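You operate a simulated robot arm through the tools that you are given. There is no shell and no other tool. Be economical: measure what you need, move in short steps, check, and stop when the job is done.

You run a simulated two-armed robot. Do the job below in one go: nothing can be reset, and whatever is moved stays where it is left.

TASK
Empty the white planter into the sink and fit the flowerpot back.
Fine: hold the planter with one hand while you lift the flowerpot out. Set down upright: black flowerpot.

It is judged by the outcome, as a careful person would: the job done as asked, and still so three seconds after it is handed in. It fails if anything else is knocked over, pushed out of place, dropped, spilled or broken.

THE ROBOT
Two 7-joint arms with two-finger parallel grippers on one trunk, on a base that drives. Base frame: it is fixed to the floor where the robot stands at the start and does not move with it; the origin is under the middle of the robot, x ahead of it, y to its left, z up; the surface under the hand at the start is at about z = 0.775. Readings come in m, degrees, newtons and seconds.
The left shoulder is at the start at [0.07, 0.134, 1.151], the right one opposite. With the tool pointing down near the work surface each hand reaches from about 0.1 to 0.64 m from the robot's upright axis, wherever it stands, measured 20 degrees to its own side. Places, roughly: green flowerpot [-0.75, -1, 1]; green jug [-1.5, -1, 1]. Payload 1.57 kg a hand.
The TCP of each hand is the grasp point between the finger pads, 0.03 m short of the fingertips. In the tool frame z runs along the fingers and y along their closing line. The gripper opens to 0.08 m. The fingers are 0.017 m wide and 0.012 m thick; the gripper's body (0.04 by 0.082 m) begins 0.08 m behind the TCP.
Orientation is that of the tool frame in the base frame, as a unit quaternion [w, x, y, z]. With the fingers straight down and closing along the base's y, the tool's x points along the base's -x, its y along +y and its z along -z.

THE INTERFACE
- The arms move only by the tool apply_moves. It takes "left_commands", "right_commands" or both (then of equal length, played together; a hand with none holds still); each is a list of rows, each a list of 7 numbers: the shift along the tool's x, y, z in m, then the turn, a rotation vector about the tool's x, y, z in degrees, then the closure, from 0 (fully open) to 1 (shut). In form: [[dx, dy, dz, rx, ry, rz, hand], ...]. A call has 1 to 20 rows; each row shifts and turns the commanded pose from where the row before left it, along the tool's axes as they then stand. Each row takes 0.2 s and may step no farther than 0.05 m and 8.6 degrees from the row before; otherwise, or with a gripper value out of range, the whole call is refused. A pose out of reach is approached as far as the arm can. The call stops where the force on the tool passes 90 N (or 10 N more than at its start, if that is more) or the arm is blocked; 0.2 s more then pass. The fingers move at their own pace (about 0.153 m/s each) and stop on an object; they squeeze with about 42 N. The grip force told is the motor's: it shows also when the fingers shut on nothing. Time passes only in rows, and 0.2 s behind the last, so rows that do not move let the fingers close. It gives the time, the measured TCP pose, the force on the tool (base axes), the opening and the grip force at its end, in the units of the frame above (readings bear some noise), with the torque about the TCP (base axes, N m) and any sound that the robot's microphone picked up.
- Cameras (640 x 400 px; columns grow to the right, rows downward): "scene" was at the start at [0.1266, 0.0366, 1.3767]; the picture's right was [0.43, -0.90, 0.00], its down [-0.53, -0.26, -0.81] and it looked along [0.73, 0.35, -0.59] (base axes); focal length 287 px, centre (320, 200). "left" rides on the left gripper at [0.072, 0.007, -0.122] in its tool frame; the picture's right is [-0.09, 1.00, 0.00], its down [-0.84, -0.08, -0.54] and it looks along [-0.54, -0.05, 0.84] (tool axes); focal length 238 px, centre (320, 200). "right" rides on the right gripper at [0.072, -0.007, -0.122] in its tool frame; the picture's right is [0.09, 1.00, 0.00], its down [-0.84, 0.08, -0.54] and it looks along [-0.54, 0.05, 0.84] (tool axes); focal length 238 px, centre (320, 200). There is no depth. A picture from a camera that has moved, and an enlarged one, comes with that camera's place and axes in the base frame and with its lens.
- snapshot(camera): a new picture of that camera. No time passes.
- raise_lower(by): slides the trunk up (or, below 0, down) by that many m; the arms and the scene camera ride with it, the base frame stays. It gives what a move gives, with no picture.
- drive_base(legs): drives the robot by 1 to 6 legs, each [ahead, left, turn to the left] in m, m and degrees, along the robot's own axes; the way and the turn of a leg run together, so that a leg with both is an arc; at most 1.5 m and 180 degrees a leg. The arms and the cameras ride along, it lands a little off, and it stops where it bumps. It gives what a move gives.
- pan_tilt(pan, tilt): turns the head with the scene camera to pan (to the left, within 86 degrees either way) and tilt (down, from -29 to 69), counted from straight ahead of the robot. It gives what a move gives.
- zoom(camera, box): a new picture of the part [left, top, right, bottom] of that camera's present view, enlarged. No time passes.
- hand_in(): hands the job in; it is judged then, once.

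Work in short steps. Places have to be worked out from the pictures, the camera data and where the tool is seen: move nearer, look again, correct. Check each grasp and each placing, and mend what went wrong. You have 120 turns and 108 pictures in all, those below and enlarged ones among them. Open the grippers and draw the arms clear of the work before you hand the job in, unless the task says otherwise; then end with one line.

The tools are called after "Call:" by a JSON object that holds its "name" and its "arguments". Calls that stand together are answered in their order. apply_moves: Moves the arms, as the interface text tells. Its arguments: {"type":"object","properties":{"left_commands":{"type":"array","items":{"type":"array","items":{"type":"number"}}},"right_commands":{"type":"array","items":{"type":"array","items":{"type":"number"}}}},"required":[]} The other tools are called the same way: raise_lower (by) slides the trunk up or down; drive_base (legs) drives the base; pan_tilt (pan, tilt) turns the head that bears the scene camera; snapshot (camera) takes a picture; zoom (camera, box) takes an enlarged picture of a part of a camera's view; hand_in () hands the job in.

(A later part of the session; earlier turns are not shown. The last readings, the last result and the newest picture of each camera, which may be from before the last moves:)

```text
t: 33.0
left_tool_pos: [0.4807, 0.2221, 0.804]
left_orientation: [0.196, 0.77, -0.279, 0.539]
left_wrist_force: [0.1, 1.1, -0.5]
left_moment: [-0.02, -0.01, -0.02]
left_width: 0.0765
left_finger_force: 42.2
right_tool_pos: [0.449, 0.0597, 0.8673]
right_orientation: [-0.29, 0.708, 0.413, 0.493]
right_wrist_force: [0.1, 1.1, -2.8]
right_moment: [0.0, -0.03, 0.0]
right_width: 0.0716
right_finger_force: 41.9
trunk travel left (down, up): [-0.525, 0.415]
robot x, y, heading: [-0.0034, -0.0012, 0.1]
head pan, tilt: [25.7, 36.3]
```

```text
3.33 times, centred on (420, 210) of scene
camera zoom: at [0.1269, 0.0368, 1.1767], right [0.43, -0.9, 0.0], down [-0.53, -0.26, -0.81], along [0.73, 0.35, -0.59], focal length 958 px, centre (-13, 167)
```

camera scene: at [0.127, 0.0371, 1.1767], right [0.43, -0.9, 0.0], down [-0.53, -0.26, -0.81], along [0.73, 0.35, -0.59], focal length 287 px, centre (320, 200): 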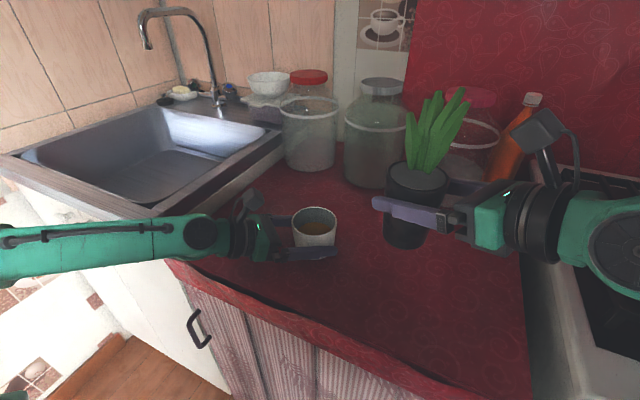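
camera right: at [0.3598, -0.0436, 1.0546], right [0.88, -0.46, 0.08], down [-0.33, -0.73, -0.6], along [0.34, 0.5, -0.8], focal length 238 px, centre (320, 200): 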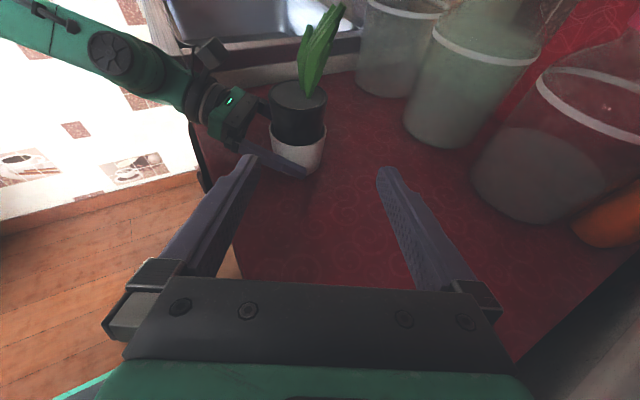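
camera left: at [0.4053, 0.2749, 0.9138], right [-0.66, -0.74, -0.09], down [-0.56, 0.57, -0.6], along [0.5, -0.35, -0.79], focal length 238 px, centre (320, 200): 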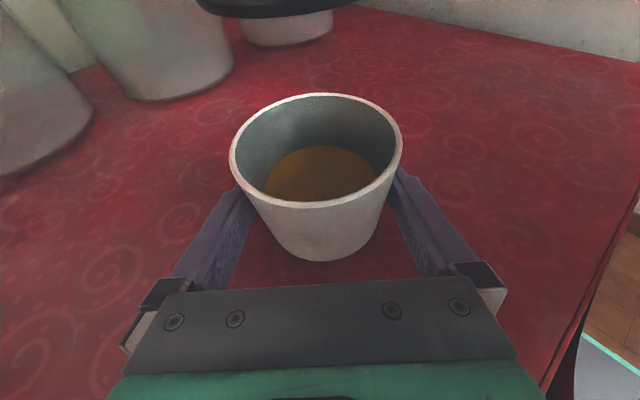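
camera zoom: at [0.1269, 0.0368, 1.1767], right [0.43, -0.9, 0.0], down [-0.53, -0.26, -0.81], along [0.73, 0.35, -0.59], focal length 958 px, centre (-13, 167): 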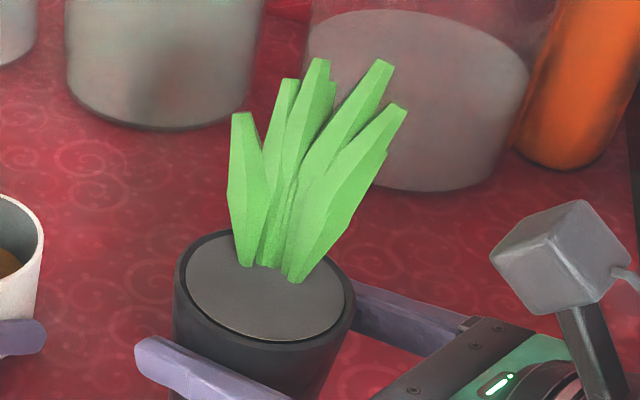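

Lowering in 3 mm steps, watching for contact in the vertical force.

Call:
{"name": "apply_moves", "arguments": {"right_commands": [[-0.0028, 0, 0.001, 0, 0, 0, 1], [-0.0028, 0, 0.001, 0, 0, 0, 1], [-0.0028, 0, 0.001, 0, 0, 0, 1], [-0.0028, 0, 0.001, 0, 0, 0, 1], [-0.0028, 0, 0.001, 0, 0, 0, 1], [0, 0, 0, 0, 0, 0, 1]]}}

Call:
{"name": "snapshot", "arguments": {"camera": "scene"}}

```text
t: 34.4
left_tool_pos: [0.4782, 0.2224, 0.8051]
left_orientation: [0.196, 0.77, -0.28, 0.539]
left_wrist_force: [-0.1, -0.4, 0.6]
left_moment: [-0.04, 0.01, -0.03]
left_width: 0.0768
left_finger_force: 42.2
right_tool_pos: [0.4499, 0.0581, 0.8532]
right_orientation: [-0.289, 0.709, 0.412, 0.494]
right_wrist_force: [0.8, -0.5, -2.8]
right_moment: [-0.02, 0.0, 0.01]
right_width: 0.0715
right_finger_force: 41.9
trunk travel left (down, up): [-0.525, 0.415]
robot x, y, heading: [-0.003, 0.0031, -0.0]
head pan, tilt: [25.7, 36.3]
```

```text
72 pictures are left
camera scene: at [0.1271, 0.0367, 1.1767], right [0.43, -0.9, 0.0], down [-0.53, -0.26, -0.81], along [0.73, 0.35, -0.59], focal length 287 px, centre (320, 200)
```

scene: 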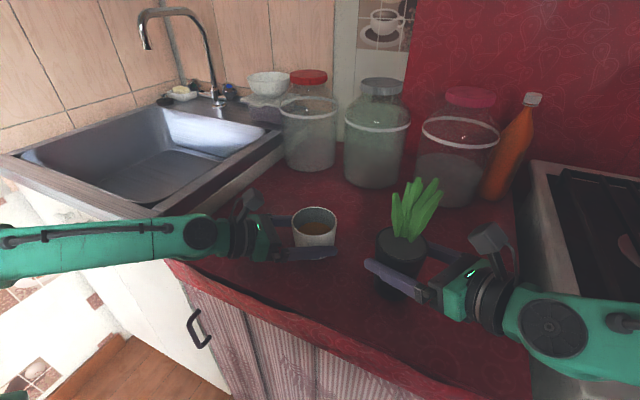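

No contact yet; 2 mm steps onward.

Call:
{"name": "apply_moves", "arguments": {"right_commands": [[-0.0019, 0, 0.0007, 0, 0, 0, 1], [-0.0019, 0, 0.0007, 0, 0, 0, 1], [-0.0019, 0, 0.0007, 0, 0, 0, 1], [0, 0, 0, 0, 0, 0, 1]]}}

```text
t: 35.4
left_tool_pos: [0.479, 0.222, 0.8033]
left_orientation: [0.196, 0.77, -0.279, 0.54]
left_wrist_force: [-0.5, 0.0, 0.1]
left_moment: [0.0, 0.0, 0.0]
left_width: 0.0768
left_finger_force: 41.8
right_tool_pos: [0.4488, 0.0585, 0.8483]
right_orientation: [-0.29, 0.708, 0.414, 0.494]
right_wrist_force: [1.1, -0.2, -2.0]
right_moment: [0.02, 0.04, -0.02]
right_width: 0.0718
right_finger_force: 42.0
trunk travel left (down, up): [-0.525, 0.415]
robot x, y, heading: [-0.003, 0.0029, 0.0]
head pan, tilt: [25.7, 36.3]
```

Call:
{"name": "apply_moves", "arguments": {"right_commands": [[-0.0014, 0, 0.0005, 0, 0, 0, 1], [-0.0014, 0, 0.0005, 0, 0, 0, 1], [0, 0, 0, 0, 0, 0, 1]]}}

Call:
{"name": "zoom", "arguments": {"camera": "left", "box": [240, 0, 480, 120]}}

```text
t: 36.2
left_tool_pos: [0.4782, 0.2223, 0.8065]
left_orientation: [0.196, 0.769, -0.281, 0.539]
left_wrist_force: [-1.1, 0.4, 1.0]
left_moment: [0.01, 0.03, -0.01]
left_width: 0.0768
left_finger_force: 42.1
right_tool_pos: [0.448, 0.0584, 0.8471]
right_orientation: [-0.289, 0.707, 0.413, 0.497]
right_wrist_force: [2.0, -0.8, 18.1]
right_moment: [-0.13, 0.38, 0.06]
right_width: 0.0714
right_finger_force: 42.1
trunk travel left (down, up): [-0.525, 0.415]
robot x, y, heading: [-0.0019, -0.0022, -0.1]
head pan, tilt: [25.7, 36.3]
```

```text
2.67 times, centred on (360, 60) of left
camera zoom: at [0.4037, 0.2744, 0.9151], right [-0.66, -0.74, -0.09], down [-0.56, 0.57, -0.6], along [0.5, -0.35, -0.79], focal length 636 px, centre (213, 573)
```

zoom: 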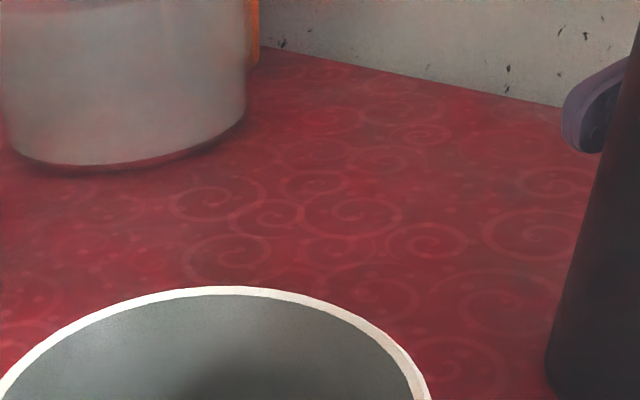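

Contact (18 N). I back off 1 mm and open the right hand.

Call:
{"name": "apply_moves", "arguments": {"right_commands": [[0.0014, 0, -0.0005, 0, 0, 0, 1], [0, 0, 0, 0, 0, 0, 1], [0, 0, 0, 0, 0, 0, 0.5], [0, 0, 0, 0, 0, 0, 0], [0, 0, 0, 0, 0, 0, 0]]}}

Call:
{"name": "zoom", "arguments": {"camera": "right", "box": [200, 80, 440, 240]}}

Call:
{"name": "zoom", "arguments": {"camera": "scene", "box": [350, 170, 490, 310]}}

```text
t: 37.4
left_tool_pos: [0.4798, 0.2215, 0.8039]
left_orientation: [0.197, 0.77, -0.28, 0.539]
left_wrist_force: [-0.6, -0.5, 0.0]
left_moment: [0.0, 0.0, 0.0]
left_width: 0.0768
left_finger_force: 41.9
right_tool_pos: [0.448, 0.0576, 0.845]
right_orientation: [-0.289, 0.709, 0.414, 0.493]
right_wrist_force: [-0.2, -0.4, -0.3]
right_moment: [-0.01, -0.03, -0.01]
right_width: 0.0798
right_finger_force: 0.1
trunk travel left (down, up): [-0.525, 0.415]
robot x, y, heading: [0.0003, 0.0001, 0.1]
head pan, tilt: [25.7, 36.3]
```

```text
2.50 times, centred on (320, 160) of right
camera zoom: at [0.3993, -0.0171, 0.955], right [0.88, -0.46, 0.08], down [-0.33, -0.73, -0.6], along [0.34, 0.5, -0.8], focal length 596 px, centre (320, 300)
```

zoom: 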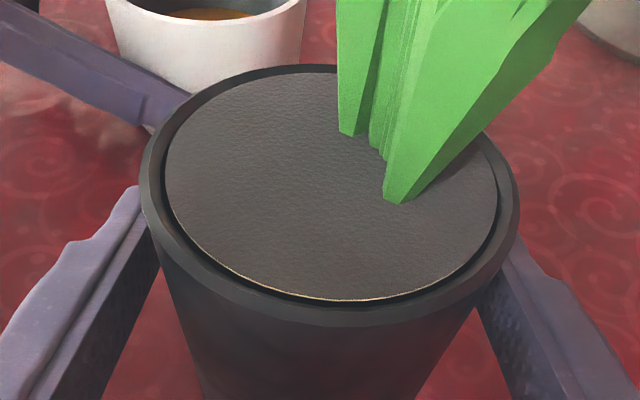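

```text
2.86 times, centred on (420, 240) of scene
camera zoom: at [0.1267, 0.0366, 1.1766], right [0.43, -0.9, 0.0], down [-0.53, -0.26, -0.81], along [0.73, 0.35, -0.59], focal length 821 px, centre (34, 86)
```

zoom: 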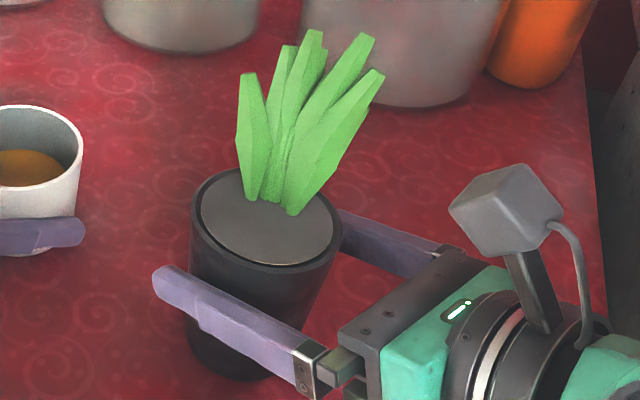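

Pot stands upright and free. I retract the right hand along its axis by 0.14 m.

Call:
{"name": "apply_moves", "arguments": {"right_commands": [[0, 0, -0.0175, 0, 0, 0, 0], [0, 0, -0.0175, 0, 0, 0, 0], [0, 0, -0.0175, 0, 0, 0, 0], [0, 0, -0.0175, 0, 0, 0, 0], [0, 0, -0.0175, 0, 0, 0, 0], [0, 0, -0.0175, 0, 0, 0, 0], [0, 0, -0.0175, 0, 0, 0, 0], [0, 0, -0.0175, 0, 0, 0, 0], [0, 0, 0, 0, 0, 0, 0]]}}

Call:
{"name": "snapshot", "arguments": {"camera": "scene"}}

Call:
{"name": "snapshot", "arguments": {"camera": "right"}}

```text
t: 39.4
left_tool_pos: [0.4796, 0.2224, 0.8048]
left_orientation: [0.196, 0.77, -0.28, 0.539]
left_wrist_force: [-0.3, 0.2, 0.6]
left_moment: [-0.01, -0.01, 0.01]
left_width: 0.0767
left_finger_force: 42.1
right_tool_pos: [0.4082, -0.0086, 0.8893]
right_orientation: [-0.289, 0.709, 0.413, 0.493]
right_wrist_force: [0.3, -0.9, -0.6]
right_moment: [0.0, 0.0, -0.01]
right_width: 0.0799
right_finger_force: 0.1
right hand out of reach, approached as far as the arm can: row 5, 6, 7, 8
trunk travel left (down, up): [-0.525, 0.415]
robot x, y, heading: [-0.0009, 0.0029, 0.1]
head pan, tilt: [25.7, 36.3]
```

```text
68 pictures are left
camera scene: at [0.1268, 0.0365, 1.1767], right [0.43, -0.9, 0.0], down [-0.53, -0.26, -0.81], along [0.73, 0.35, -0.59], focal length 287 px, centre (320, 200)
```

scene: 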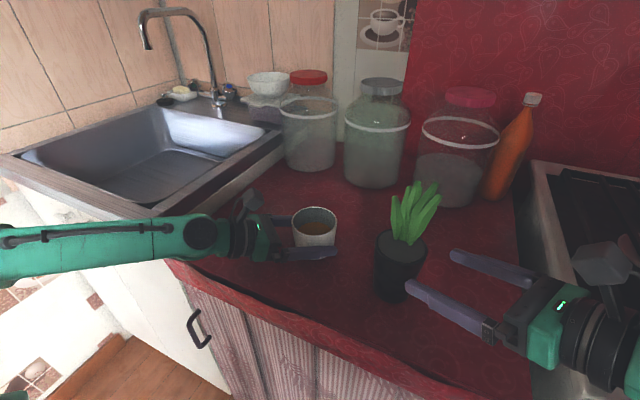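

```text
67 pictures are left
camera right: at [0.3587, -0.0839, 0.9995], right [0.88, -0.46, 0.08], down [-0.32, -0.73, -0.6], along [0.34, 0.5, -0.8], focal length 238 px, centre (320, 200)
```

right: 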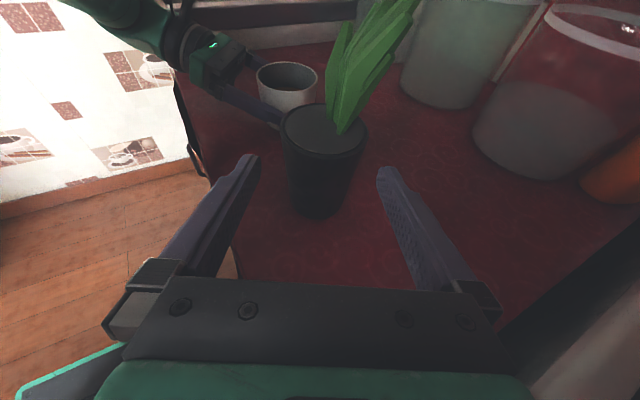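

Right hand is just clear of the pot. I raise the trunk 0.2 m (both hands keep their pose), which lifts the planter and brings the right hand above the leaves, then look left over the sink area.

Call:
{"name": "raise_lower", "arguments": {"by": 0.2}}

Call:
{"name": "pan_tilt", "arguments": {"pan": 70, "tilt": 35}}

Call:
{"name": "snapshot", "arguments": {"camera": "scene"}}

Call:
{"name": "snapshot", "arguments": {"camera": "left"}}

```text
t: 41.5
left_tool_pos: [0.48, 0.2217, 1.0048]
left_orientation: [0.196, 0.77, -0.28, 0.539]
left_wrist_force: [0.5, -0.2, -1.9]
left_moment: [0.0, 0.03, 0.0]
left_width: 0.0767
left_finger_force: 42.2
right_tool_pos: [0.4086, -0.0083, 1.0893]
right_orientation: [-0.29, 0.708, 0.414, 0.493]
right_wrist_force: [-0.8, -0.8, 0.3]
right_moment: [0.0, -0.03, 0.01]
right_width: 0.0798
right_finger_force: 0.1
trunk travel left (down, up): [-0.725, 0.215]
robot x, y, heading: [-0.0024, -0.0009, 0.2]
head pan, tilt: [25.7, 36.3]
```

```text
t: 42.7
left_tool_pos: [0.4795, 0.2216, 1.0048]
left_orientation: [0.197, 0.77, -0.28, 0.539]
left_wrist_force: [0.2, 0.3, -0.7]
left_moment: [0.02, 0.04, -0.02]
left_width: 0.0764
left_finger_force: 41.8
right_tool_pos: [0.4084, -0.0079, 1.0887]
right_orientation: [-0.29, 0.708, 0.414, 0.493]
right_wrist_force: [0.3, 0.5, -0.9]
right_moment: [-0.02, -0.01, 0.03]
right_width: 0.0795
right_finger_force: 0.1
trunk travel left (down, up): [-0.725, 0.215]
robot x, y, heading: [0.002, 0.001, 0.1]
head pan, tilt: [70.0, 35.0]
```

```text
66 pictures are left
camera scene: at [0.0783, 0.0815, 1.3787], right [0.94, -0.34, 0.0], down [-0.2, -0.54, -0.82], along [0.28, 0.77, -0.57], focal length 287 px, centre (320, 200)
```

scene: 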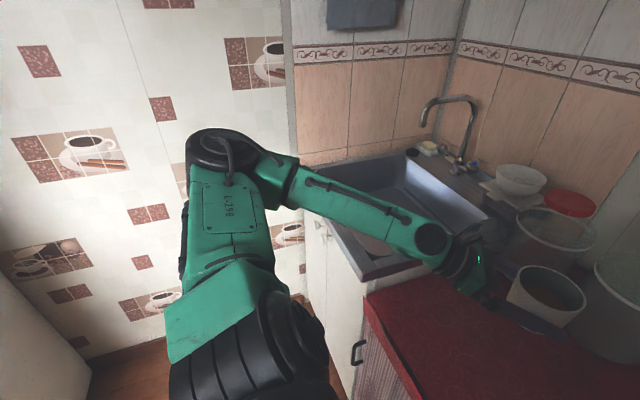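

```text
65 pictures are left
camera left: at [0.4052, 0.2748, 1.1139], right [-0.66, -0.74, -0.09], down [-0.56, 0.57, -0.6], along [0.5, -0.35, -0.79], focal length 238 px, centre (320, 200)
```

left: 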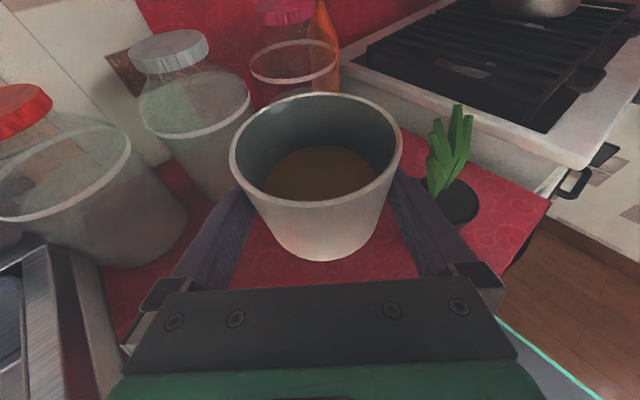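

A wall stands left at about y=1.08, so the left elbow must be drawn in before driving left. I spin the planter about its own vertical axis by +60° (hand yaw from -40° to +20°), keeping it upright.

Call:
{"name": "apply_moves", "arguments": {"left_commands": [[0, 0, 0, 4.7, 0, -1.71, 1], [0, 0, 0, 4.7, 0, -1.71, 1], [0, 0, 0, 4.7, 0, -1.71, 1], [0, 0, 0, 4.7, 0, -1.71, 1], [0, 0, 0, 4.7, 0, -1.71, 1], [0, 0, 0, 4.7, 0, -1.71, 1], [0, 0, 0, 4.7, 0, -1.71, 1], [0, 0, 0, 4.7, 0, -1.71, 1], [0, 0, 0, 0, 0, 0, 1]]}}

Call:
{"name": "snapshot", "arguments": {"camera": "scene"}}

```text
t: 44.7
left_tool_pos: [0.4611, 0.3026, 0.9736]
left_orientation: [0.004, 0.818, -0.002, 0.576]
left_wrist_force: [0.2, -0.3, -0.5]
left_moment: [-0.02, -0.03, -0.04]
left_width: 0.0766
left_finger_force: 42.3
left hand out of reach, approached as far as the arm can: row 6, 7, 8
right_tool_pos: [0.408, -0.0086, 1.0901]
right_orientation: [-0.289, 0.709, 0.413, 0.494]
right_wrist_force: [-0.9, 0.8, -0.5]
right_moment: [0.0, 0.01, -0.02]
right_width: 0.0799
right_finger_force: 0.1
trunk travel left (down, up): [-0.725, 0.215]
robot x, y, heading: [0.0002, 0.0033, 0.1]
head pan, tilt: [70.0, 35.0]
```

```text
64 pictures are left
camera scene: at [0.078, 0.0816, 1.3787], right [0.94, -0.34, 0.0], down [-0.2, -0.54, -0.82], along [0.28, 0.77, -0.57], focal length 287 px, centre (320, 200)
```

scene: 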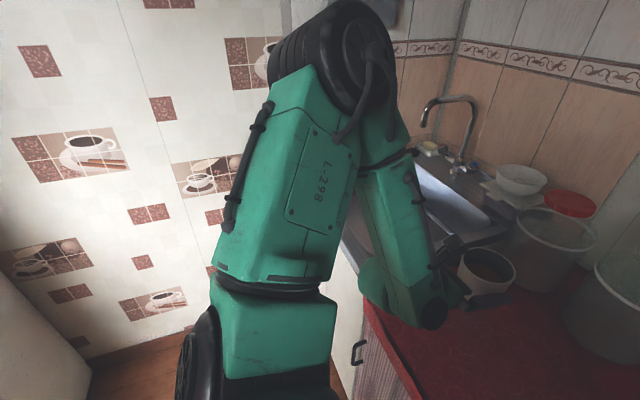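

Hand now points straight ahead with the elbow up and the planter level. I drive left 0.40 m; planter passes well over the sink rim and the right hand above the plant.

Call:
{"name": "drive_base", "arguments": {"legs": [[0, 0.2, 0], [0, 0.2, 0]]}}

Call:
{"name": "snapshot", "arguments": {"camera": "scene"}}

Call:
{"name": "snapshot", "arguments": {"camera": "left"}}

Call:
{"name": "snapshot", "arguments": {"camera": "right"}}

```text
t: 47.5
left_tool_pos: [0.4614, 0.7013, 0.9743]
left_orientation: [0.003, 0.818, -0.002, 0.575]
left_wrist_force: [-0.7, -0.2, -1.5]
left_moment: [0.02, 0.0, 0.01]
left_width: 0.0767
left_finger_force: 41.4
right_tool_pos: [0.4088, 0.39, 1.0896]
right_orientation: [-0.29, 0.708, 0.413, 0.494]
right_wrist_force: [0.1, -0.3, 0.0]
right_moment: [-0.02, 0.02, -0.04]
right_width: 0.0801
right_finger_force: 0.0
trunk travel left (down, up): [-0.725, 0.215]
robot x, y, heading: [-0.001, 0.4026, 0.2]
head pan, tilt: [70.0, 35.0]
```

```text
63 pictures are left
camera scene: at [0.0782, 0.4797, 1.3788], right [0.94, -0.34, 0.0], down [-0.2, -0.54, -0.82], along [0.28, 0.77, -0.57], focal length 287 px, centre (320, 200)
```

scene: 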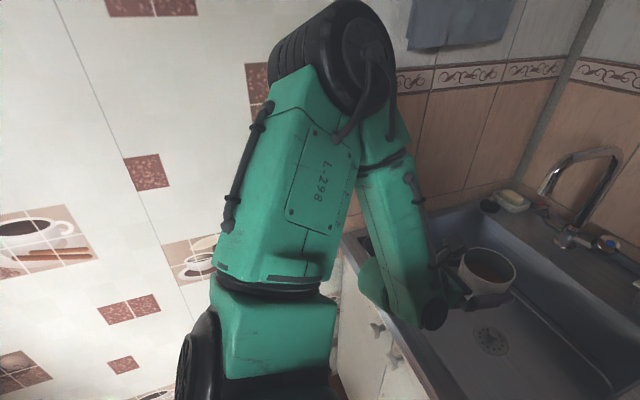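

```text
62 pictures are left
camera left: at [0.3689, 0.6952, 1.0833], right [-0.04, -1.0, -0.08], down [-0.79, 0.08, -0.61], along [0.61, 0.04, -0.79], focal length 238 px, centre (320, 200)
```

left: 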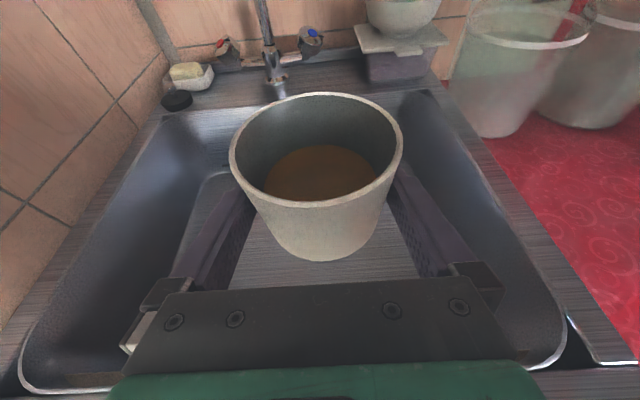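

```text
61 pictures are left
camera right: at [0.359, 0.3149, 1.1993], right [0.88, -0.46, 0.08], down [-0.32, -0.73, -0.6], along [0.34, 0.5, -0.8], focal length 238 px, centre (320, 200)
```

right: 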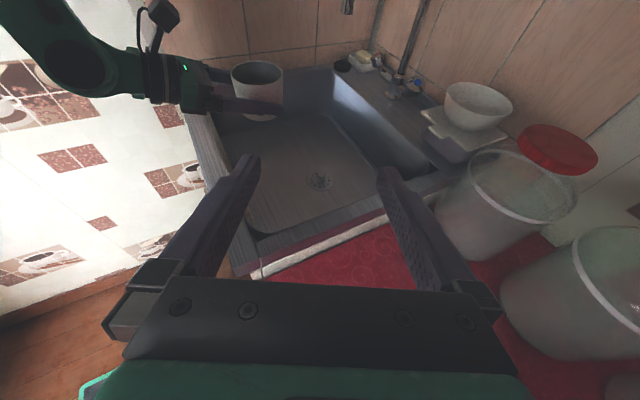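

The planter is over the basin. I extend it further in: +0.10 m ahead, +0.08 m left and 0.05 m down, for a safe pour.

Call:
{"name": "apply_moves", "arguments": {"left_commands": [[-0.0021, -0.0133, 0.0185, 0, 0, 0, 1], [-0.0021, -0.0133, 0.0185, 0, 0, 0, 1], [-0.0021, -0.0133, 0.0185, 0, 0, 0, 1], [-0.0021, -0.0133, 0.0185, 0, 0, 0, 1], [-0.0021, -0.0133, 0.0185, 0, 0, 0, 1], [-0.0021, -0.0133, 0.0185, 0, 0, 0, 1], [0, 0, 0, 0, 0, 0, 1]]}}

Call:
{"name": "snapshot", "arguments": {"camera": "left"}}

```text
t: 49.0
left_tool_pos: [0.5605, 0.7814, 0.9244]
left_orientation: [0.003, 0.817, -0.002, 0.576]
left_wrist_force: [-0.7, 0.4, -0.9]
left_moment: [0.0, 0.01, -0.03]
left_width: 0.0764
left_finger_force: 41.2
right_tool_pos: [0.4079, 0.3912, 1.0899]
right_orientation: [-0.291, 0.707, 0.413, 0.495]
right_wrist_force: [-0.7, 0.6, 0.2]
right_moment: [-0.01, -0.02, 0.01]
right_width: 0.0798
right_finger_force: 0.1
trunk travel left (down, up): [-0.725, 0.215]
robot x, y, heading: [0.0005, 0.3993, 0.1]
head pan, tilt: [70.0, 35.0]
```

```text
60 pictures are left
camera left: at [0.4697, 0.7756, 1.0333], right [-0.04, -1.0, -0.08], down [-0.79, 0.08, -0.61], along [0.61, 0.04, -0.79], focal length 238 px, centre (320, 200)
```

left: 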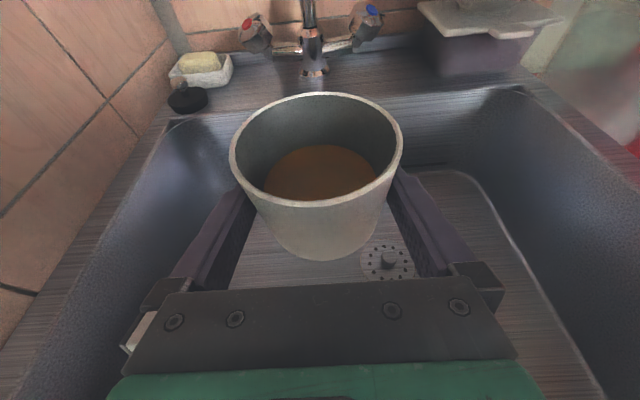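

Well placed above the drain. I lower 0.04 m and then roll the planter slowly to its right.

Call:
{"name": "apply_moves", "arguments": {"left_commands": [[-0.0188, 0, 0.0068, 0, 0, 0, 1], [-0.0188, 0, 0.0068, 0, 0, 0, 1], [0, 0, 0, 0, 0, 5, 1], [0, 0, 0, 0, 0, 5, 1], [0, 0, 0, 0, 0, 5, 1], [0, 0, 0, 0, 0, 5, 1], [0, 0, 0, 0, 0, 5, 1], [0, 0, 0, 0, 0, 5, 1], [0, 0, 0, 0, 0, 5, 1], [0, 0, 0, 0, 0, 5, 1], [0, 0, 0, 0, 0, 5, 1], [0, 0, 0, 0, 0, 5, 1], [0, 0, 0, 0, 0, 5, 1], [0, 0, 0, 0, 0, 5, 1], [0, 0, 0, 0, 0, 5, 1], [0, 0, 0, 0, 0, 5, 1], [0, 0, 0, 0, 0, 0, 1]]}}

Call:
{"name": "snapshot", "arguments": {"camera": "left"}}

Call:
{"name": "snapshot", "arguments": {"camera": "right"}}

```text
t: 52.6
left_tool_pos: [0.5611, 0.781, 0.8839]
left_orientation: [-0.327, 0.669, -0.471, 0.474]
left_wrist_force: [0.3, -0.4, -1.0]
left_moment: [0.02, -0.01, 0.0]
left_width: 0.076
left_finger_force: 42.1
right_tool_pos: [0.4098, 0.3914, 1.0893]
right_orientation: [-0.29, 0.708, 0.414, 0.493]
right_wrist_force: [0.8, 0.2, 0.7]
right_moment: [0.01, 0.01, 0.01]
right_width: 0.0796
right_finger_force: 0.1
trunk travel left (down, up): [-0.725, 0.215]
robot x, y, heading: [-0.0002, 0.3992, 0.0]
head pan, tilt: [70.0, 35.0]
```

```text
59 pictures are left
camera left: at [0.4513, 0.7118, 0.9429], right [-0.33, -0.25, -0.91], down [-0.57, 0.82, -0.02], along [0.75, 0.52, -0.41], focal length 238 px, centre (320, 200)
```

left: 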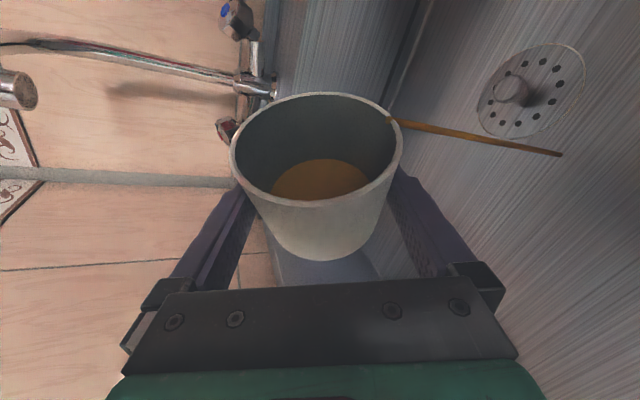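

```text
58 pictures are left
camera right: at [0.3589, 0.3164, 1.1995], right [0.88, -0.46, 0.08], down [-0.32, -0.73, -0.6], along [0.34, 0.5, -0.8], focal length 238 px, centre (320, 200)
```

right: 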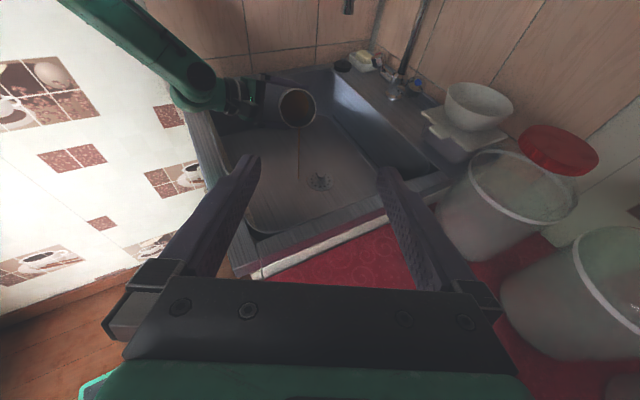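

It pours cleanly into the basin. I continue the roll slowly to about 150°.

Call:
{"name": "apply_moves", "arguments": {"left_commands": [[0, 0, 0, 0, 0, 4, 1], [0, 0, 0, 0, 0, 4, 1], [0, 0, 0, 0, 0, 4, 1], [0, 0, 0, 0, 0, 4, 1], [0, 0, 0, 0, 0, 4, 1], [0, 0, 0, 0, 0, 4, 1], [0, 0, 0, 0, 0, 4, 1], [0, 0, 0, 0, 0, 4, 1], [0, 0, 0, 0, 0, 4, 1], [0, 0, 0, 0, 0, 4, 1], [0, 0, 0, 0, 0, 4, 1], [0, 0, 0, 0, 0, 4, 1], [0, 0, 0, 0, 0, 4, 1], [0, 0, 0, 0, 0, 4, 1], [0, 0, 0, 0, 0, 4, 1], [0, 0, 0, 0, 0, 4, 1], [0, 0, 0, 0, 0, 4, 1], [0, 0, 0, 0, 0, 4, 1], [0, 0, 0, 0, 0, 4, 1], [0, 0, 0, 0, 0, 4, 1]]}}

Call:
{"name": "snapshot", "arguments": {"camera": "left"}}

Call:
{"name": "snapshot", "arguments": {"camera": "right"}}

```text
t: 56.9
left_tool_pos: [0.5624, 0.7803, 0.883]
left_orientation: [0.555, -0.21, 0.79, -0.152]
left_wrist_force: [0.1, -1.2, -0.9]
left_moment: [-0.04, 0.01, -0.03]
left_width: 0.0757
left_finger_force: 42.3
right_tool_pos: [0.4079, 0.3918, 1.091]
right_orientation: [-0.29, 0.708, 0.414, 0.493]
right_wrist_force: [0.0, 0.0, 0.1]
right_moment: [0.06, 0.01, 0.01]
right_width: 0.08
right_finger_force: 0.1
trunk travel left (down, up): [-0.725, 0.215]
robot x, y, heading: [0.0008, 0.4029, 0.0]
head pan, tilt: [70.0, 35.0]
```

```text
57 pictures are left
camera left: at [0.4234, 0.7513, 0.864], right [-0.13, 0.91, -0.4], down [-0.25, 0.36, 0.9], along [0.96, 0.22, 0.18], focal length 238 px, centre (320, 200)
```

left: 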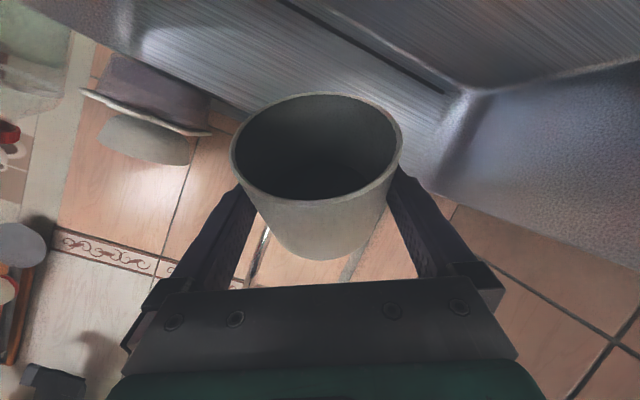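

```text
56 pictures are left
camera right: at [0.359, 0.3163, 1.1994], right [0.88, -0.46, 0.08], down [-0.32, -0.73, -0.6], along [0.34, 0.5, -0.8], focal length 238 px, centre (320, 200)
```

right: 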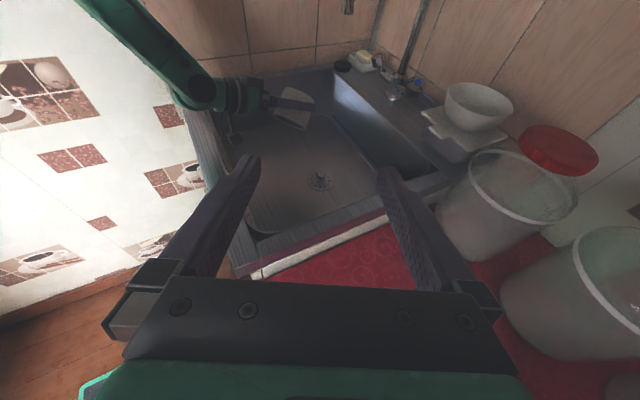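

The planter looks empty. I let it drip a second, then roll back upright.

Call:
{"name": "apply_moves", "arguments": {"left_commands": [[0, 0, 0, 0, 0, 0, 1], [0, 0, 0, 0, 0, 0, 1], [0, 0, 0, 0, 0, 0, 1], [0, 0, 0, 0, 0, 0, 1], [0, 0, 0, 0, 0, 0, 1], [0, 0, 0, 0, 0, 0, 1]]}}

Call:
{"name": "apply_moves", "arguments": {"left_commands": [[0, 0, 0, 0, 0, -7.5, 1], [0, 0, 0, 0, 0, -7.5, 1], [0, 0, 0, 0, 0, -7.5, 1], [0, 0, 0, 0, 0, -7.5, 1], [0, 0, 0, 0, 0, -7.5, 1], [0, 0, 0, 0, 0, -7.5, 1], [0, 0, 0, 0, 0, -7.5, 1], [0, 0, 0, 0, 0, -7.5, 1], [0, 0, 0, 0, 0, -7.5, 1], [0, 0, 0, 0, 0, -7.5, 1], [0, 0, 0, 0, 0, -7.5, 1], [0, 0, 0, 0, 0, -7.5, 1], [0, 0, 0, 0, 0, -7.5, 1], [0, 0, 0, 0, 0, -7.5, 1], [0, 0, 0, 0, 0, -7.5, 1], [0, 0, 0, 0, 0, -7.5, 1], [0, 0, 0, 0, 0, -7.5, 1], [0, 0, 0, 0, 0, -7.5, 1], [0, 0, 0, 0, 0, -7.5, 1], [0, 0, 0, 0, 0, -7.5, 1]]}}

Call:
{"name": "snapshot", "arguments": {"camera": "left"}}

```text
t: 58.2
left_tool_pos: [0.5618, 0.7807, 0.8836]
left_orientation: [0.555, -0.21, 0.79, -0.153]
left_wrist_force: [-0.3, 0.8, -0.8]
left_moment: [-0.01, 0.0, 0.01]
left_width: 0.0758
left_finger_force: 41.4
right_tool_pos: [0.4087, 0.3929, 1.0897]
right_orientation: [-0.29, 0.708, 0.414, 0.493]
right_wrist_force: [0.4, 0.7, -0.8]
right_moment: [0.01, -0.02, 0.0]
right_width: 0.0802
right_finger_force: 0.0
trunk travel left (down, up): [-0.725, 0.215]
robot x, y, heading: [0.0031, 0.3989, -0.0]
head pan, tilt: [70.0, 35.0]
```

```text
t: 62.5
left_tool_pos: [0.5607, 0.7811, 0.8839]
left_orientation: [0.004, 0.818, 0.0, 0.575]
left_wrist_force: [0.8, 0.4, -1.3]
left_moment: [0.04, 0.0, 0.02]
left_width: 0.0757
left_finger_force: 41.5
right_tool_pos: [0.409, 0.3917, 1.0902]
right_orientation: [-0.29, 0.708, 0.414, 0.493]
right_wrist_force: [0.4, -0.3, 0.7]
right_moment: [0.0, 0.0, -0.01]
right_width: 0.0799
right_finger_force: 0.0
trunk travel left (down, up): [-0.725, 0.215]
robot x, y, heading: [0.0005, 0.3985, 0.1]
head pan, tilt: [70.0, 35.0]
```

```text
55 pictures are left
camera left: at [0.4698, 0.775, 0.9931], right [-0.04, -1.0, -0.08], down [-0.79, 0.08, -0.61], along [0.61, 0.04, -0.79], focal length 238 px, centre (320, 200)
```

left: 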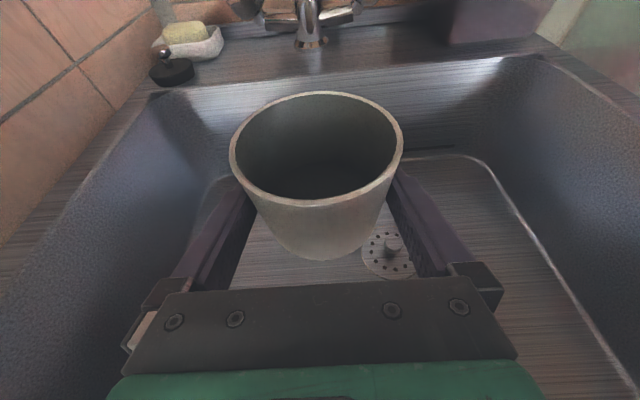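

Planter is empty and upright. I reverse out: up and back to the earlier carrying pose.

Call:
{"name": "apply_moves", "arguments": {"left_commands": [[0.0188, 0, -0.0068, 0, 0, 0, 1], [0.0188, 0, -0.0068, 0, 0, 0, 1], [0.0021, 0.0133, -0.0185, 0, 0, 0, 1], [0.0021, 0.0133, -0.0185, 0, 0, 0, 1], [0.0021, 0.0133, -0.0185, 0, 0, 0, 1], [0.0021, 0.0133, -0.0185, 0, 0, 0, 1], [0.0021, 0.0133, -0.0185, 0, 0, 0, 1], [0.0021, 0.0133, -0.0185, 0, 0, 0, 1], [0, 0, 0, 0, 0, 0, 1]]}}

Call:
{"name": "drive_base", "arguments": {"legs": [[0, -0.2, 0], [0, -0.2, 0]]}}

Call:
{"name": "pan_tilt", "arguments": {"pan": 25.7, "tilt": 36.3}}

Call:
{"name": "snapshot", "arguments": {"camera": "scene"}}

```text
t: 64.5
left_tool_pos: [0.459, 0.702, 0.9723]
left_orientation: [0.005, 0.818, -0.002, 0.576]
left_wrist_force: [-0.3, -0.5, -0.5]
left_moment: [0.0, 0.01, 0.0]
left_width: 0.0751
left_finger_force: 41.7
right_tool_pos: [0.4098, 0.392, 1.0904]
right_orientation: [-0.289, 0.709, 0.414, 0.493]
right_wrist_force: [0.1, 0.0, -0.2]
right_moment: [0.0, -0.02, -0.01]
right_width: 0.08
right_finger_force: 0.0
trunk travel left (down, up): [-0.725, 0.215]
robot x, y, heading: [0.0006, 0.4003, 0.3]
head pan, tilt: [70.0, 35.0]
```

```text
t: 67.2
left_tool_pos: [0.4609, 0.3048, 0.9732]
left_orientation: [0.005, 0.818, -0.002, 0.576]
left_wrist_force: [0.7, 0.4, -0.4]
left_moment: [-0.01, 0.02, -0.01]
left_width: 0.0751
left_finger_force: 41.9
right_tool_pos: [0.4079, -0.0067, 1.0901]
right_orientation: [-0.29, 0.708, 0.414, 0.493]
right_wrist_force: [-0.1, 0.5, -0.3]
right_moment: [0.0, 0.02, 0.03]
right_width: 0.0801
right_finger_force: 0.0
trunk travel left (down, up): [-0.725, 0.215]
robot x, y, heading: [0.0003, 0.0014, 0.1]
head pan, tilt: [70.0, 35.0]
```

```text
t: 68.4
left_tool_pos: [0.46, 0.3026, 0.9745]
left_orientation: [0.004, 0.818, -0.002, 0.576]
left_wrist_force: [0.1, -0.2, -0.3]
left_moment: [0.0, 0.04, 0.01]
left_width: 0.0749
left_finger_force: 42.2
right_tool_pos: [0.409, -0.0076, 1.0902]
right_orientation: [-0.29, 0.708, 0.414, 0.493]
right_wrist_force: [-0.7, -1.0, 0.7]
right_moment: [0.0, 0.02, 0.02]
right_width: 0.08
right_finger_force: 0.1
trunk travel left (down, up): [-0.725, 0.215]
robot x, y, heading: [0.0011, 0.0004, 0.1]
head pan, tilt: [25.7, 36.3]
```

```text
54 pictures are left
camera scene: at [0.1273, 0.0373, 1.3767], right [0.44, -0.9, 0.0], down [-0.53, -0.26, -0.81], along [0.73, 0.35, -0.59], focal length 287 px, centre (320, 200)
```

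scene: 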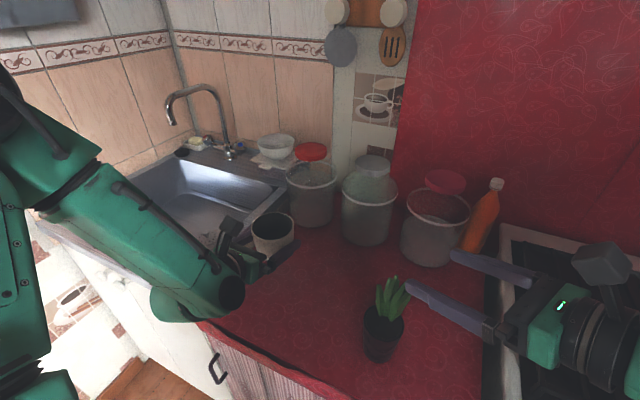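

Back over the counter with the planter empty. I turn the hand back to yaw -40° and return to its earlier place above the original spot.

Call:
{"name": "apply_moves", "arguments": {"left_commands": [[0, 0, 0, -4.7, 0, 1.71, 1], [0, 0, 0, -4.7, 0, 1.71, 1], [0, 0, 0, -4.7, 0, 1.71, 1], [0, 0, 0, -4.7, 0, 1.71, 1], [0, 0, 0, -4.7, 0, 1.71, 1], [0, 0, 0, -4.7, 0, 1.71, 1], [0, 0, 0, -4.7, 0, 1.71, 1], [0, 0, 0, -4.7, 0, 1.71, 1], [0.013, 0.0125, 0.013, 0, 0, 0, 1], [0.013, 0.0125, 0.013, 0, 0, 0, 1], [0.013, 0.0125, 0.013, 0, 0, 0, 1], [0.013, 0.0125, 0.013, 0, 0, 0, 1], [0, 0, 0, 0, 0, 0, 1]]}}

Call:
{"name": "snapshot", "arguments": {"camera": "scene"}}

Call:
{"name": "snapshot", "arguments": {"camera": "left"}}

```text
t: 71.2
left_tool_pos: [0.4936, 0.214, 1.0032]
left_orientation: [0.149, 0.789, -0.212, 0.557]
left_wrist_force: [0.4, -0.3, -0.4]
left_moment: [-0.02, -0.02, 0.01]
left_width: 0.075
left_finger_force: 42.7
left hand out of reach, approached as far as the arm can: row 6, 7, 8
right_tool_pos: [0.4088, -0.0078, 1.0904]
right_orientation: [-0.29, 0.708, 0.414, 0.493]
right_wrist_force: [-0.2, 0.1, 0.0]
right_moment: [-0.01, -0.01, -0.03]
right_width: 0.0799
right_finger_force: 0.0
trunk travel left (down, up): [-0.725, 0.215]
robot x, y, heading: [-0.0025, 0.0029, 0.3]
head pan, tilt: [25.7, 36.3]
```

```text
53 pictures are left
camera scene: at [0.1271, 0.0374, 1.3767], right [0.43, -0.9, 0.0], down [-0.53, -0.26, -0.81], along [0.73, 0.35, -0.59], focal length 287 px, centre (320, 200)
```

scene: 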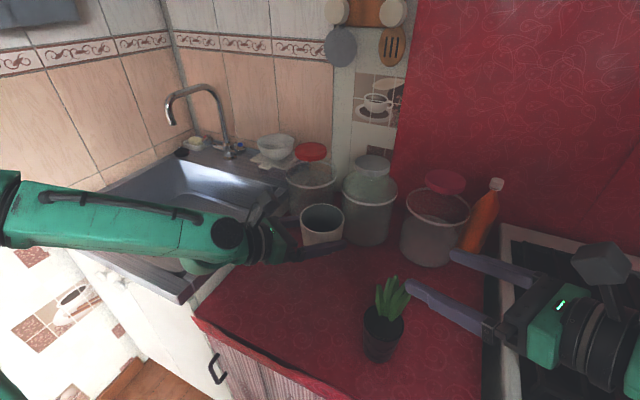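

```text
52 pictures are left
camera left: at [0.411, 0.2543, 1.1116], right [-0.53, -0.85, -0.09], down [-0.64, 0.47, -0.61], along [0.55, -0.26, -0.79], focal length 238 px, centre (320, 200)
```

left: 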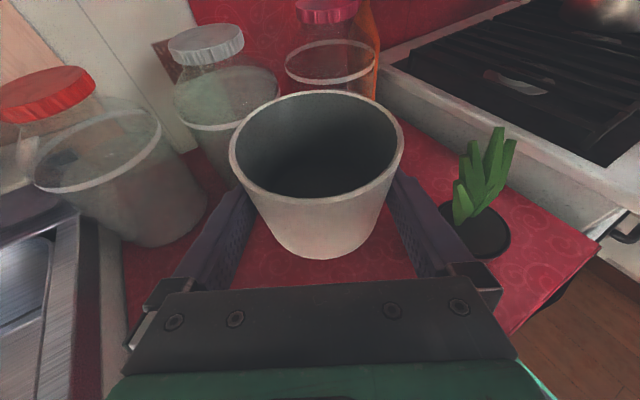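

Upright, yaw now -30°. I add the remaining -10° and correct position to [0.480, 0.222].

Call:
{"name": "apply_moves", "arguments": {"left_commands": [[0, 0, 0, -4.7, 0, 1.71, 1], [0, 0, 0, -4.7, 0, 1.71, 1], [-0.0053, 0.0026, -0.0146, 0, 0, 0, 1], [0, 0, 0, 0, 0, 0, 1]]}}

```text
t: 72.2
left_tool_pos: [0.4811, 0.2212, 1.0029]
left_orientation: [0.197, 0.768, -0.281, 0.541]
left_wrist_force: [0.2, 0.4, -0.7]
left_moment: [0.01, -0.01, 0.02]
left_width: 0.0748
left_finger_force: 41.6
right_tool_pos: [0.4085, -0.0091, 1.09]
right_orientation: [-0.291, 0.708, 0.415, 0.493]
right_wrist_force: [0.8, -0.6, 0.5]
right_moment: [-0.01, -0.04, 0.0]
right_width: 0.0802
right_finger_force: 0.2
trunk travel left (down, up): [-0.725, 0.215]
robot x, y, heading: [0.0013, 0.0017, 0.2]
head pan, tilt: [25.7, 36.3]
```

Before lowering the trunk I check the right hand's clearance to the pot from above.

Call:
{"name": "raise_lower", "arguments": {"by": -0.06}}

Call:
{"name": "snapshot", "arguments": {"camera": "right"}}

Call:
{"name": "snapshot", "arguments": {"camera": "scene"}}

```text
t: 73.2
left_tool_pos: [0.4802, 0.2221, 0.9433]
left_orientation: [0.196, 0.767, -0.281, 0.542]
left_wrist_force: [0.6, 0.2, -1.0]
left_moment: [-0.01, 0.0, -0.01]
left_width: 0.0749
left_finger_force: 42.2
right_tool_pos: [0.4092, -0.0075, 1.0307]
right_orientation: [-0.29, 0.708, 0.414, 0.494]
right_wrist_force: [0.2, 0.5, 0.3]
right_moment: [0.01, 0.01, 0.02]
right_width: 0.0799
right_finger_force: 0.1
trunk travel left (down, up): [-0.665, 0.275]
robot x, y, heading: [0.0032, -0.0012, 0.1]
head pan, tilt: [25.7, 36.3]
```

```text
51 pictures are left
camera right: at [0.3594, -0.0832, 1.1395], right [0.88, -0.46, 0.08], down [-0.32, -0.73, -0.6], along [0.34, 0.5, -0.8], focal length 238 px, centre (320, 200)
```

right: 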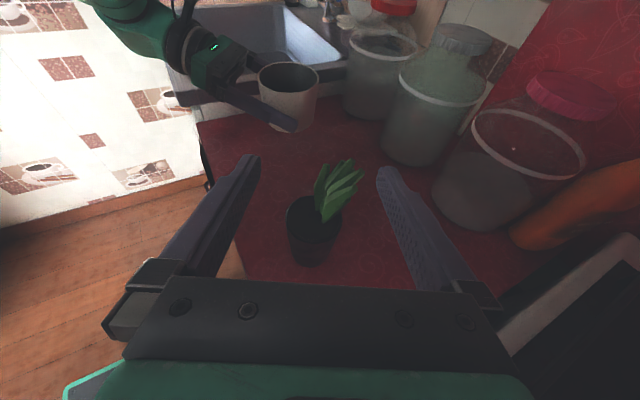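

```text
50 pictures are left
camera scene: at [0.1272, 0.0369, 1.3167], right [0.43, -0.9, 0.0], down [-0.53, -0.26, -0.81], along [0.73, 0.35, -0.59], focal length 287 px, centre (320, 200)
```

scene: 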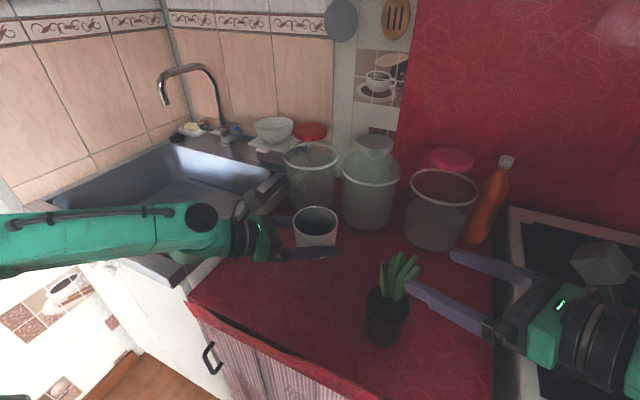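

The right hand is where it rose from, so it will descend clear. I lower 0.128 m, leaving about 1 cm under the planter.

Call:
{"name": "raise_lower", "arguments": {"by": -0.128}}

Call:
{"name": "zoom", "arguments": {"camera": "scene", "box": [220, 170, 380, 270]}}

Call:
{"name": "snapshot", "arguments": {"camera": "right"}}

```text
t: 74.7
left_tool_pos: [0.4814, 0.2221, 0.8147]
left_orientation: [0.197, 0.767, -0.282, 0.542]
left_wrist_force: [-0.7, -0.6, 0.0]
left_moment: [0.02, -0.01, 0.0]
left_width: 0.0746
left_finger_force: 41.9
right_tool_pos: [0.4086, -0.0074, 0.9023]
right_orientation: [-0.29, 0.708, 0.413, 0.494]
right_wrist_force: [0.1, -0.4, 0.6]
right_moment: [0.03, 0.02, 0.0]
right_width: 0.0799
right_finger_force: 0.1
trunk travel left (down, up): [-0.537, 0.403]
robot x, y, heading: [0.0004, -0.0016, 0.1]
head pan, tilt: [25.7, 36.3]
```

```text
4.00 times, centred on (300, 220) of scene
camera zoom: at [0.1272, 0.0369, 1.1887], right [0.43, -0.9, 0.0], down [-0.53, -0.26, -0.81], along [0.73, 0.35, -0.59], focal length 1149 px, centre (400, 120)
```

zoom: 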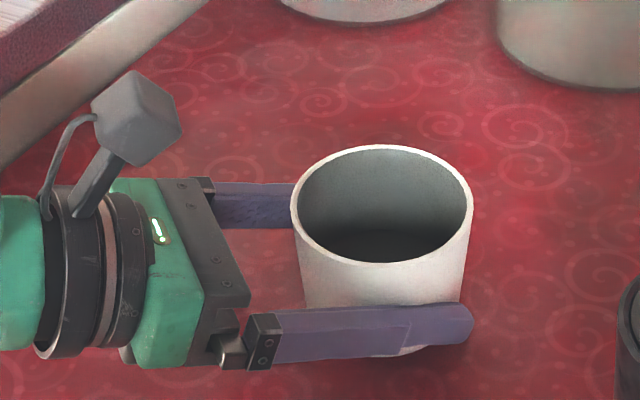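

```text
48 pictures are left
camera right: at [0.3594, -0.0832, 1.0116], right [0.88, -0.46, 0.08], down [-0.32, -0.73, -0.6], along [0.34, 0.5, -0.8], focal length 238 px, centre (320, 200)
```

right: 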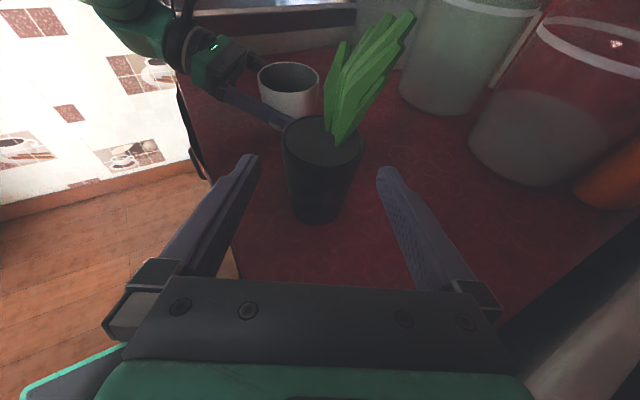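

Planter looks upright about 1 cm above the counter. I lower the left hand in 2 mm steps.

Call:
{"name": "apply_moves", "arguments": {"left_commands": [[-0.0019, 0, 0.0007, 0, 0, 0, 1], [-0.0019, 0, 0.0007, 0, 0, 0, 1], [-0.0019, 0, 0.0007, 0, 0, 0, 1], [-0.0019, 0, 0.0007, 0, 0, 0, 1], [0, 0, 0, 0, 0, 0, 1]]}}

```text
t: 75.9
left_tool_pos: [0.4815, 0.2219, 0.8074]
left_orientation: [0.196, 0.767, -0.281, 0.542]
left_wrist_force: [-1.2, -0.1, -0.6]
left_moment: [-0.02, 0.03, -0.02]
left_width: 0.0746
left_finger_force: 42.1
right_tool_pos: [0.4089, -0.0082, 0.9028]
right_orientation: [-0.29, 0.708, 0.414, 0.493]
right_wrist_force: [0.4, 0.0, 0.5]
right_moment: [-0.02, -0.02, -0.01]
right_width: 0.0798
right_finger_force: 0.0
trunk travel left (down, up): [-0.537, 0.403]
robot x, y, heading: [-0.001, 0.0007, 0.1]
head pan, tilt: [25.7, 36.3]
```

Call:
{"name": "apply_moves", "arguments": {"left_commands": [[-0.0014, 0, 0.0005, 0, 0, 0, 1], [-0.0014, 0, 0.0005, 0, 0, 0, 1], [0, 0, 0, 0, 0, 0, 1]]}}

```text
t: 76.7
left_tool_pos: [0.4814, 0.2221, 0.8034]
left_orientation: [0.197, 0.767, -0.282, 0.541]
left_wrist_force: [0.4, 0.1, -0.4]
left_moment: [-0.01, -0.01, -0.03]
left_width: 0.0747
left_finger_force: 41.7
right_tool_pos: [0.4091, -0.0072, 0.9027]
right_orientation: [-0.289, 0.708, 0.414, 0.494]
right_wrist_force: [-1.2, 0.1, 0.6]
right_moment: [0.0, -0.01, 0.0]
right_width: 0.0802
right_finger_force: 0.0
trunk travel left (down, up): [-0.537, 0.403]
robot x, y, heading: [0.0032, -0.0024, 0.0]
head pan, tilt: [25.7, 36.3]
```

No contact yet (the planter crept up a little in the fingers). Two more 1.5 mm steps.

Call:
{"name": "apply_moves", "arguments": {"left_commands": [[-0.0014, 0, 0.0005, 0, 0, 0, 1], [-0.0014, 0, 0.0005, 0, 0, 0, 1], [0, 0, 0, 0, 0, 0, 1]]}}

Call:
{"name": "zoom", "arguments": {"camera": "scene", "box": [220, 170, 380, 270]}}

```text
t: 77.5
left_tool_pos: [0.4805, 0.2217, 0.8032]
left_orientation: [0.195, 0.766, -0.282, 0.544]
left_wrist_force: [2.5, 2.9, 16.1]
left_moment: [-0.25, 0.33, -0.02]
left_width: 0.0747
left_finger_force: 41.8
right_tool_pos: [0.4075, -0.0075, 0.9035]
right_orientation: [-0.289, 0.708, 0.413, 0.495]
right_wrist_force: [-0.2, 0.0, -0.2]
right_moment: [-0.01, -0.02, 0.0]
right_width: 0.0799
right_finger_force: 0.1
trunk travel left (down, up): [-0.537, 0.403]
robot x, y, heading: [0.0003, -0.001, 0.3]
head pan, tilt: [25.7, 36.3]
```

```text
4.00 times, centred on (300, 220) of scene
camera zoom: at [0.1254, 0.0364, 1.1891], right [0.43, -0.9, 0.0], down [-0.53, -0.26, -0.81], along [0.73, 0.35, -0.59], focal length 1149 px, centre (400, 120)
```

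zoom: 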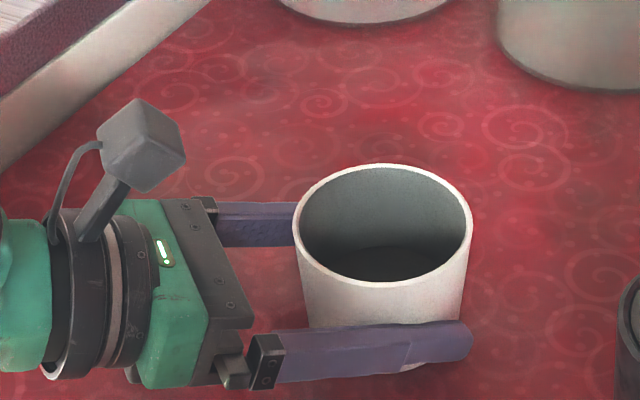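

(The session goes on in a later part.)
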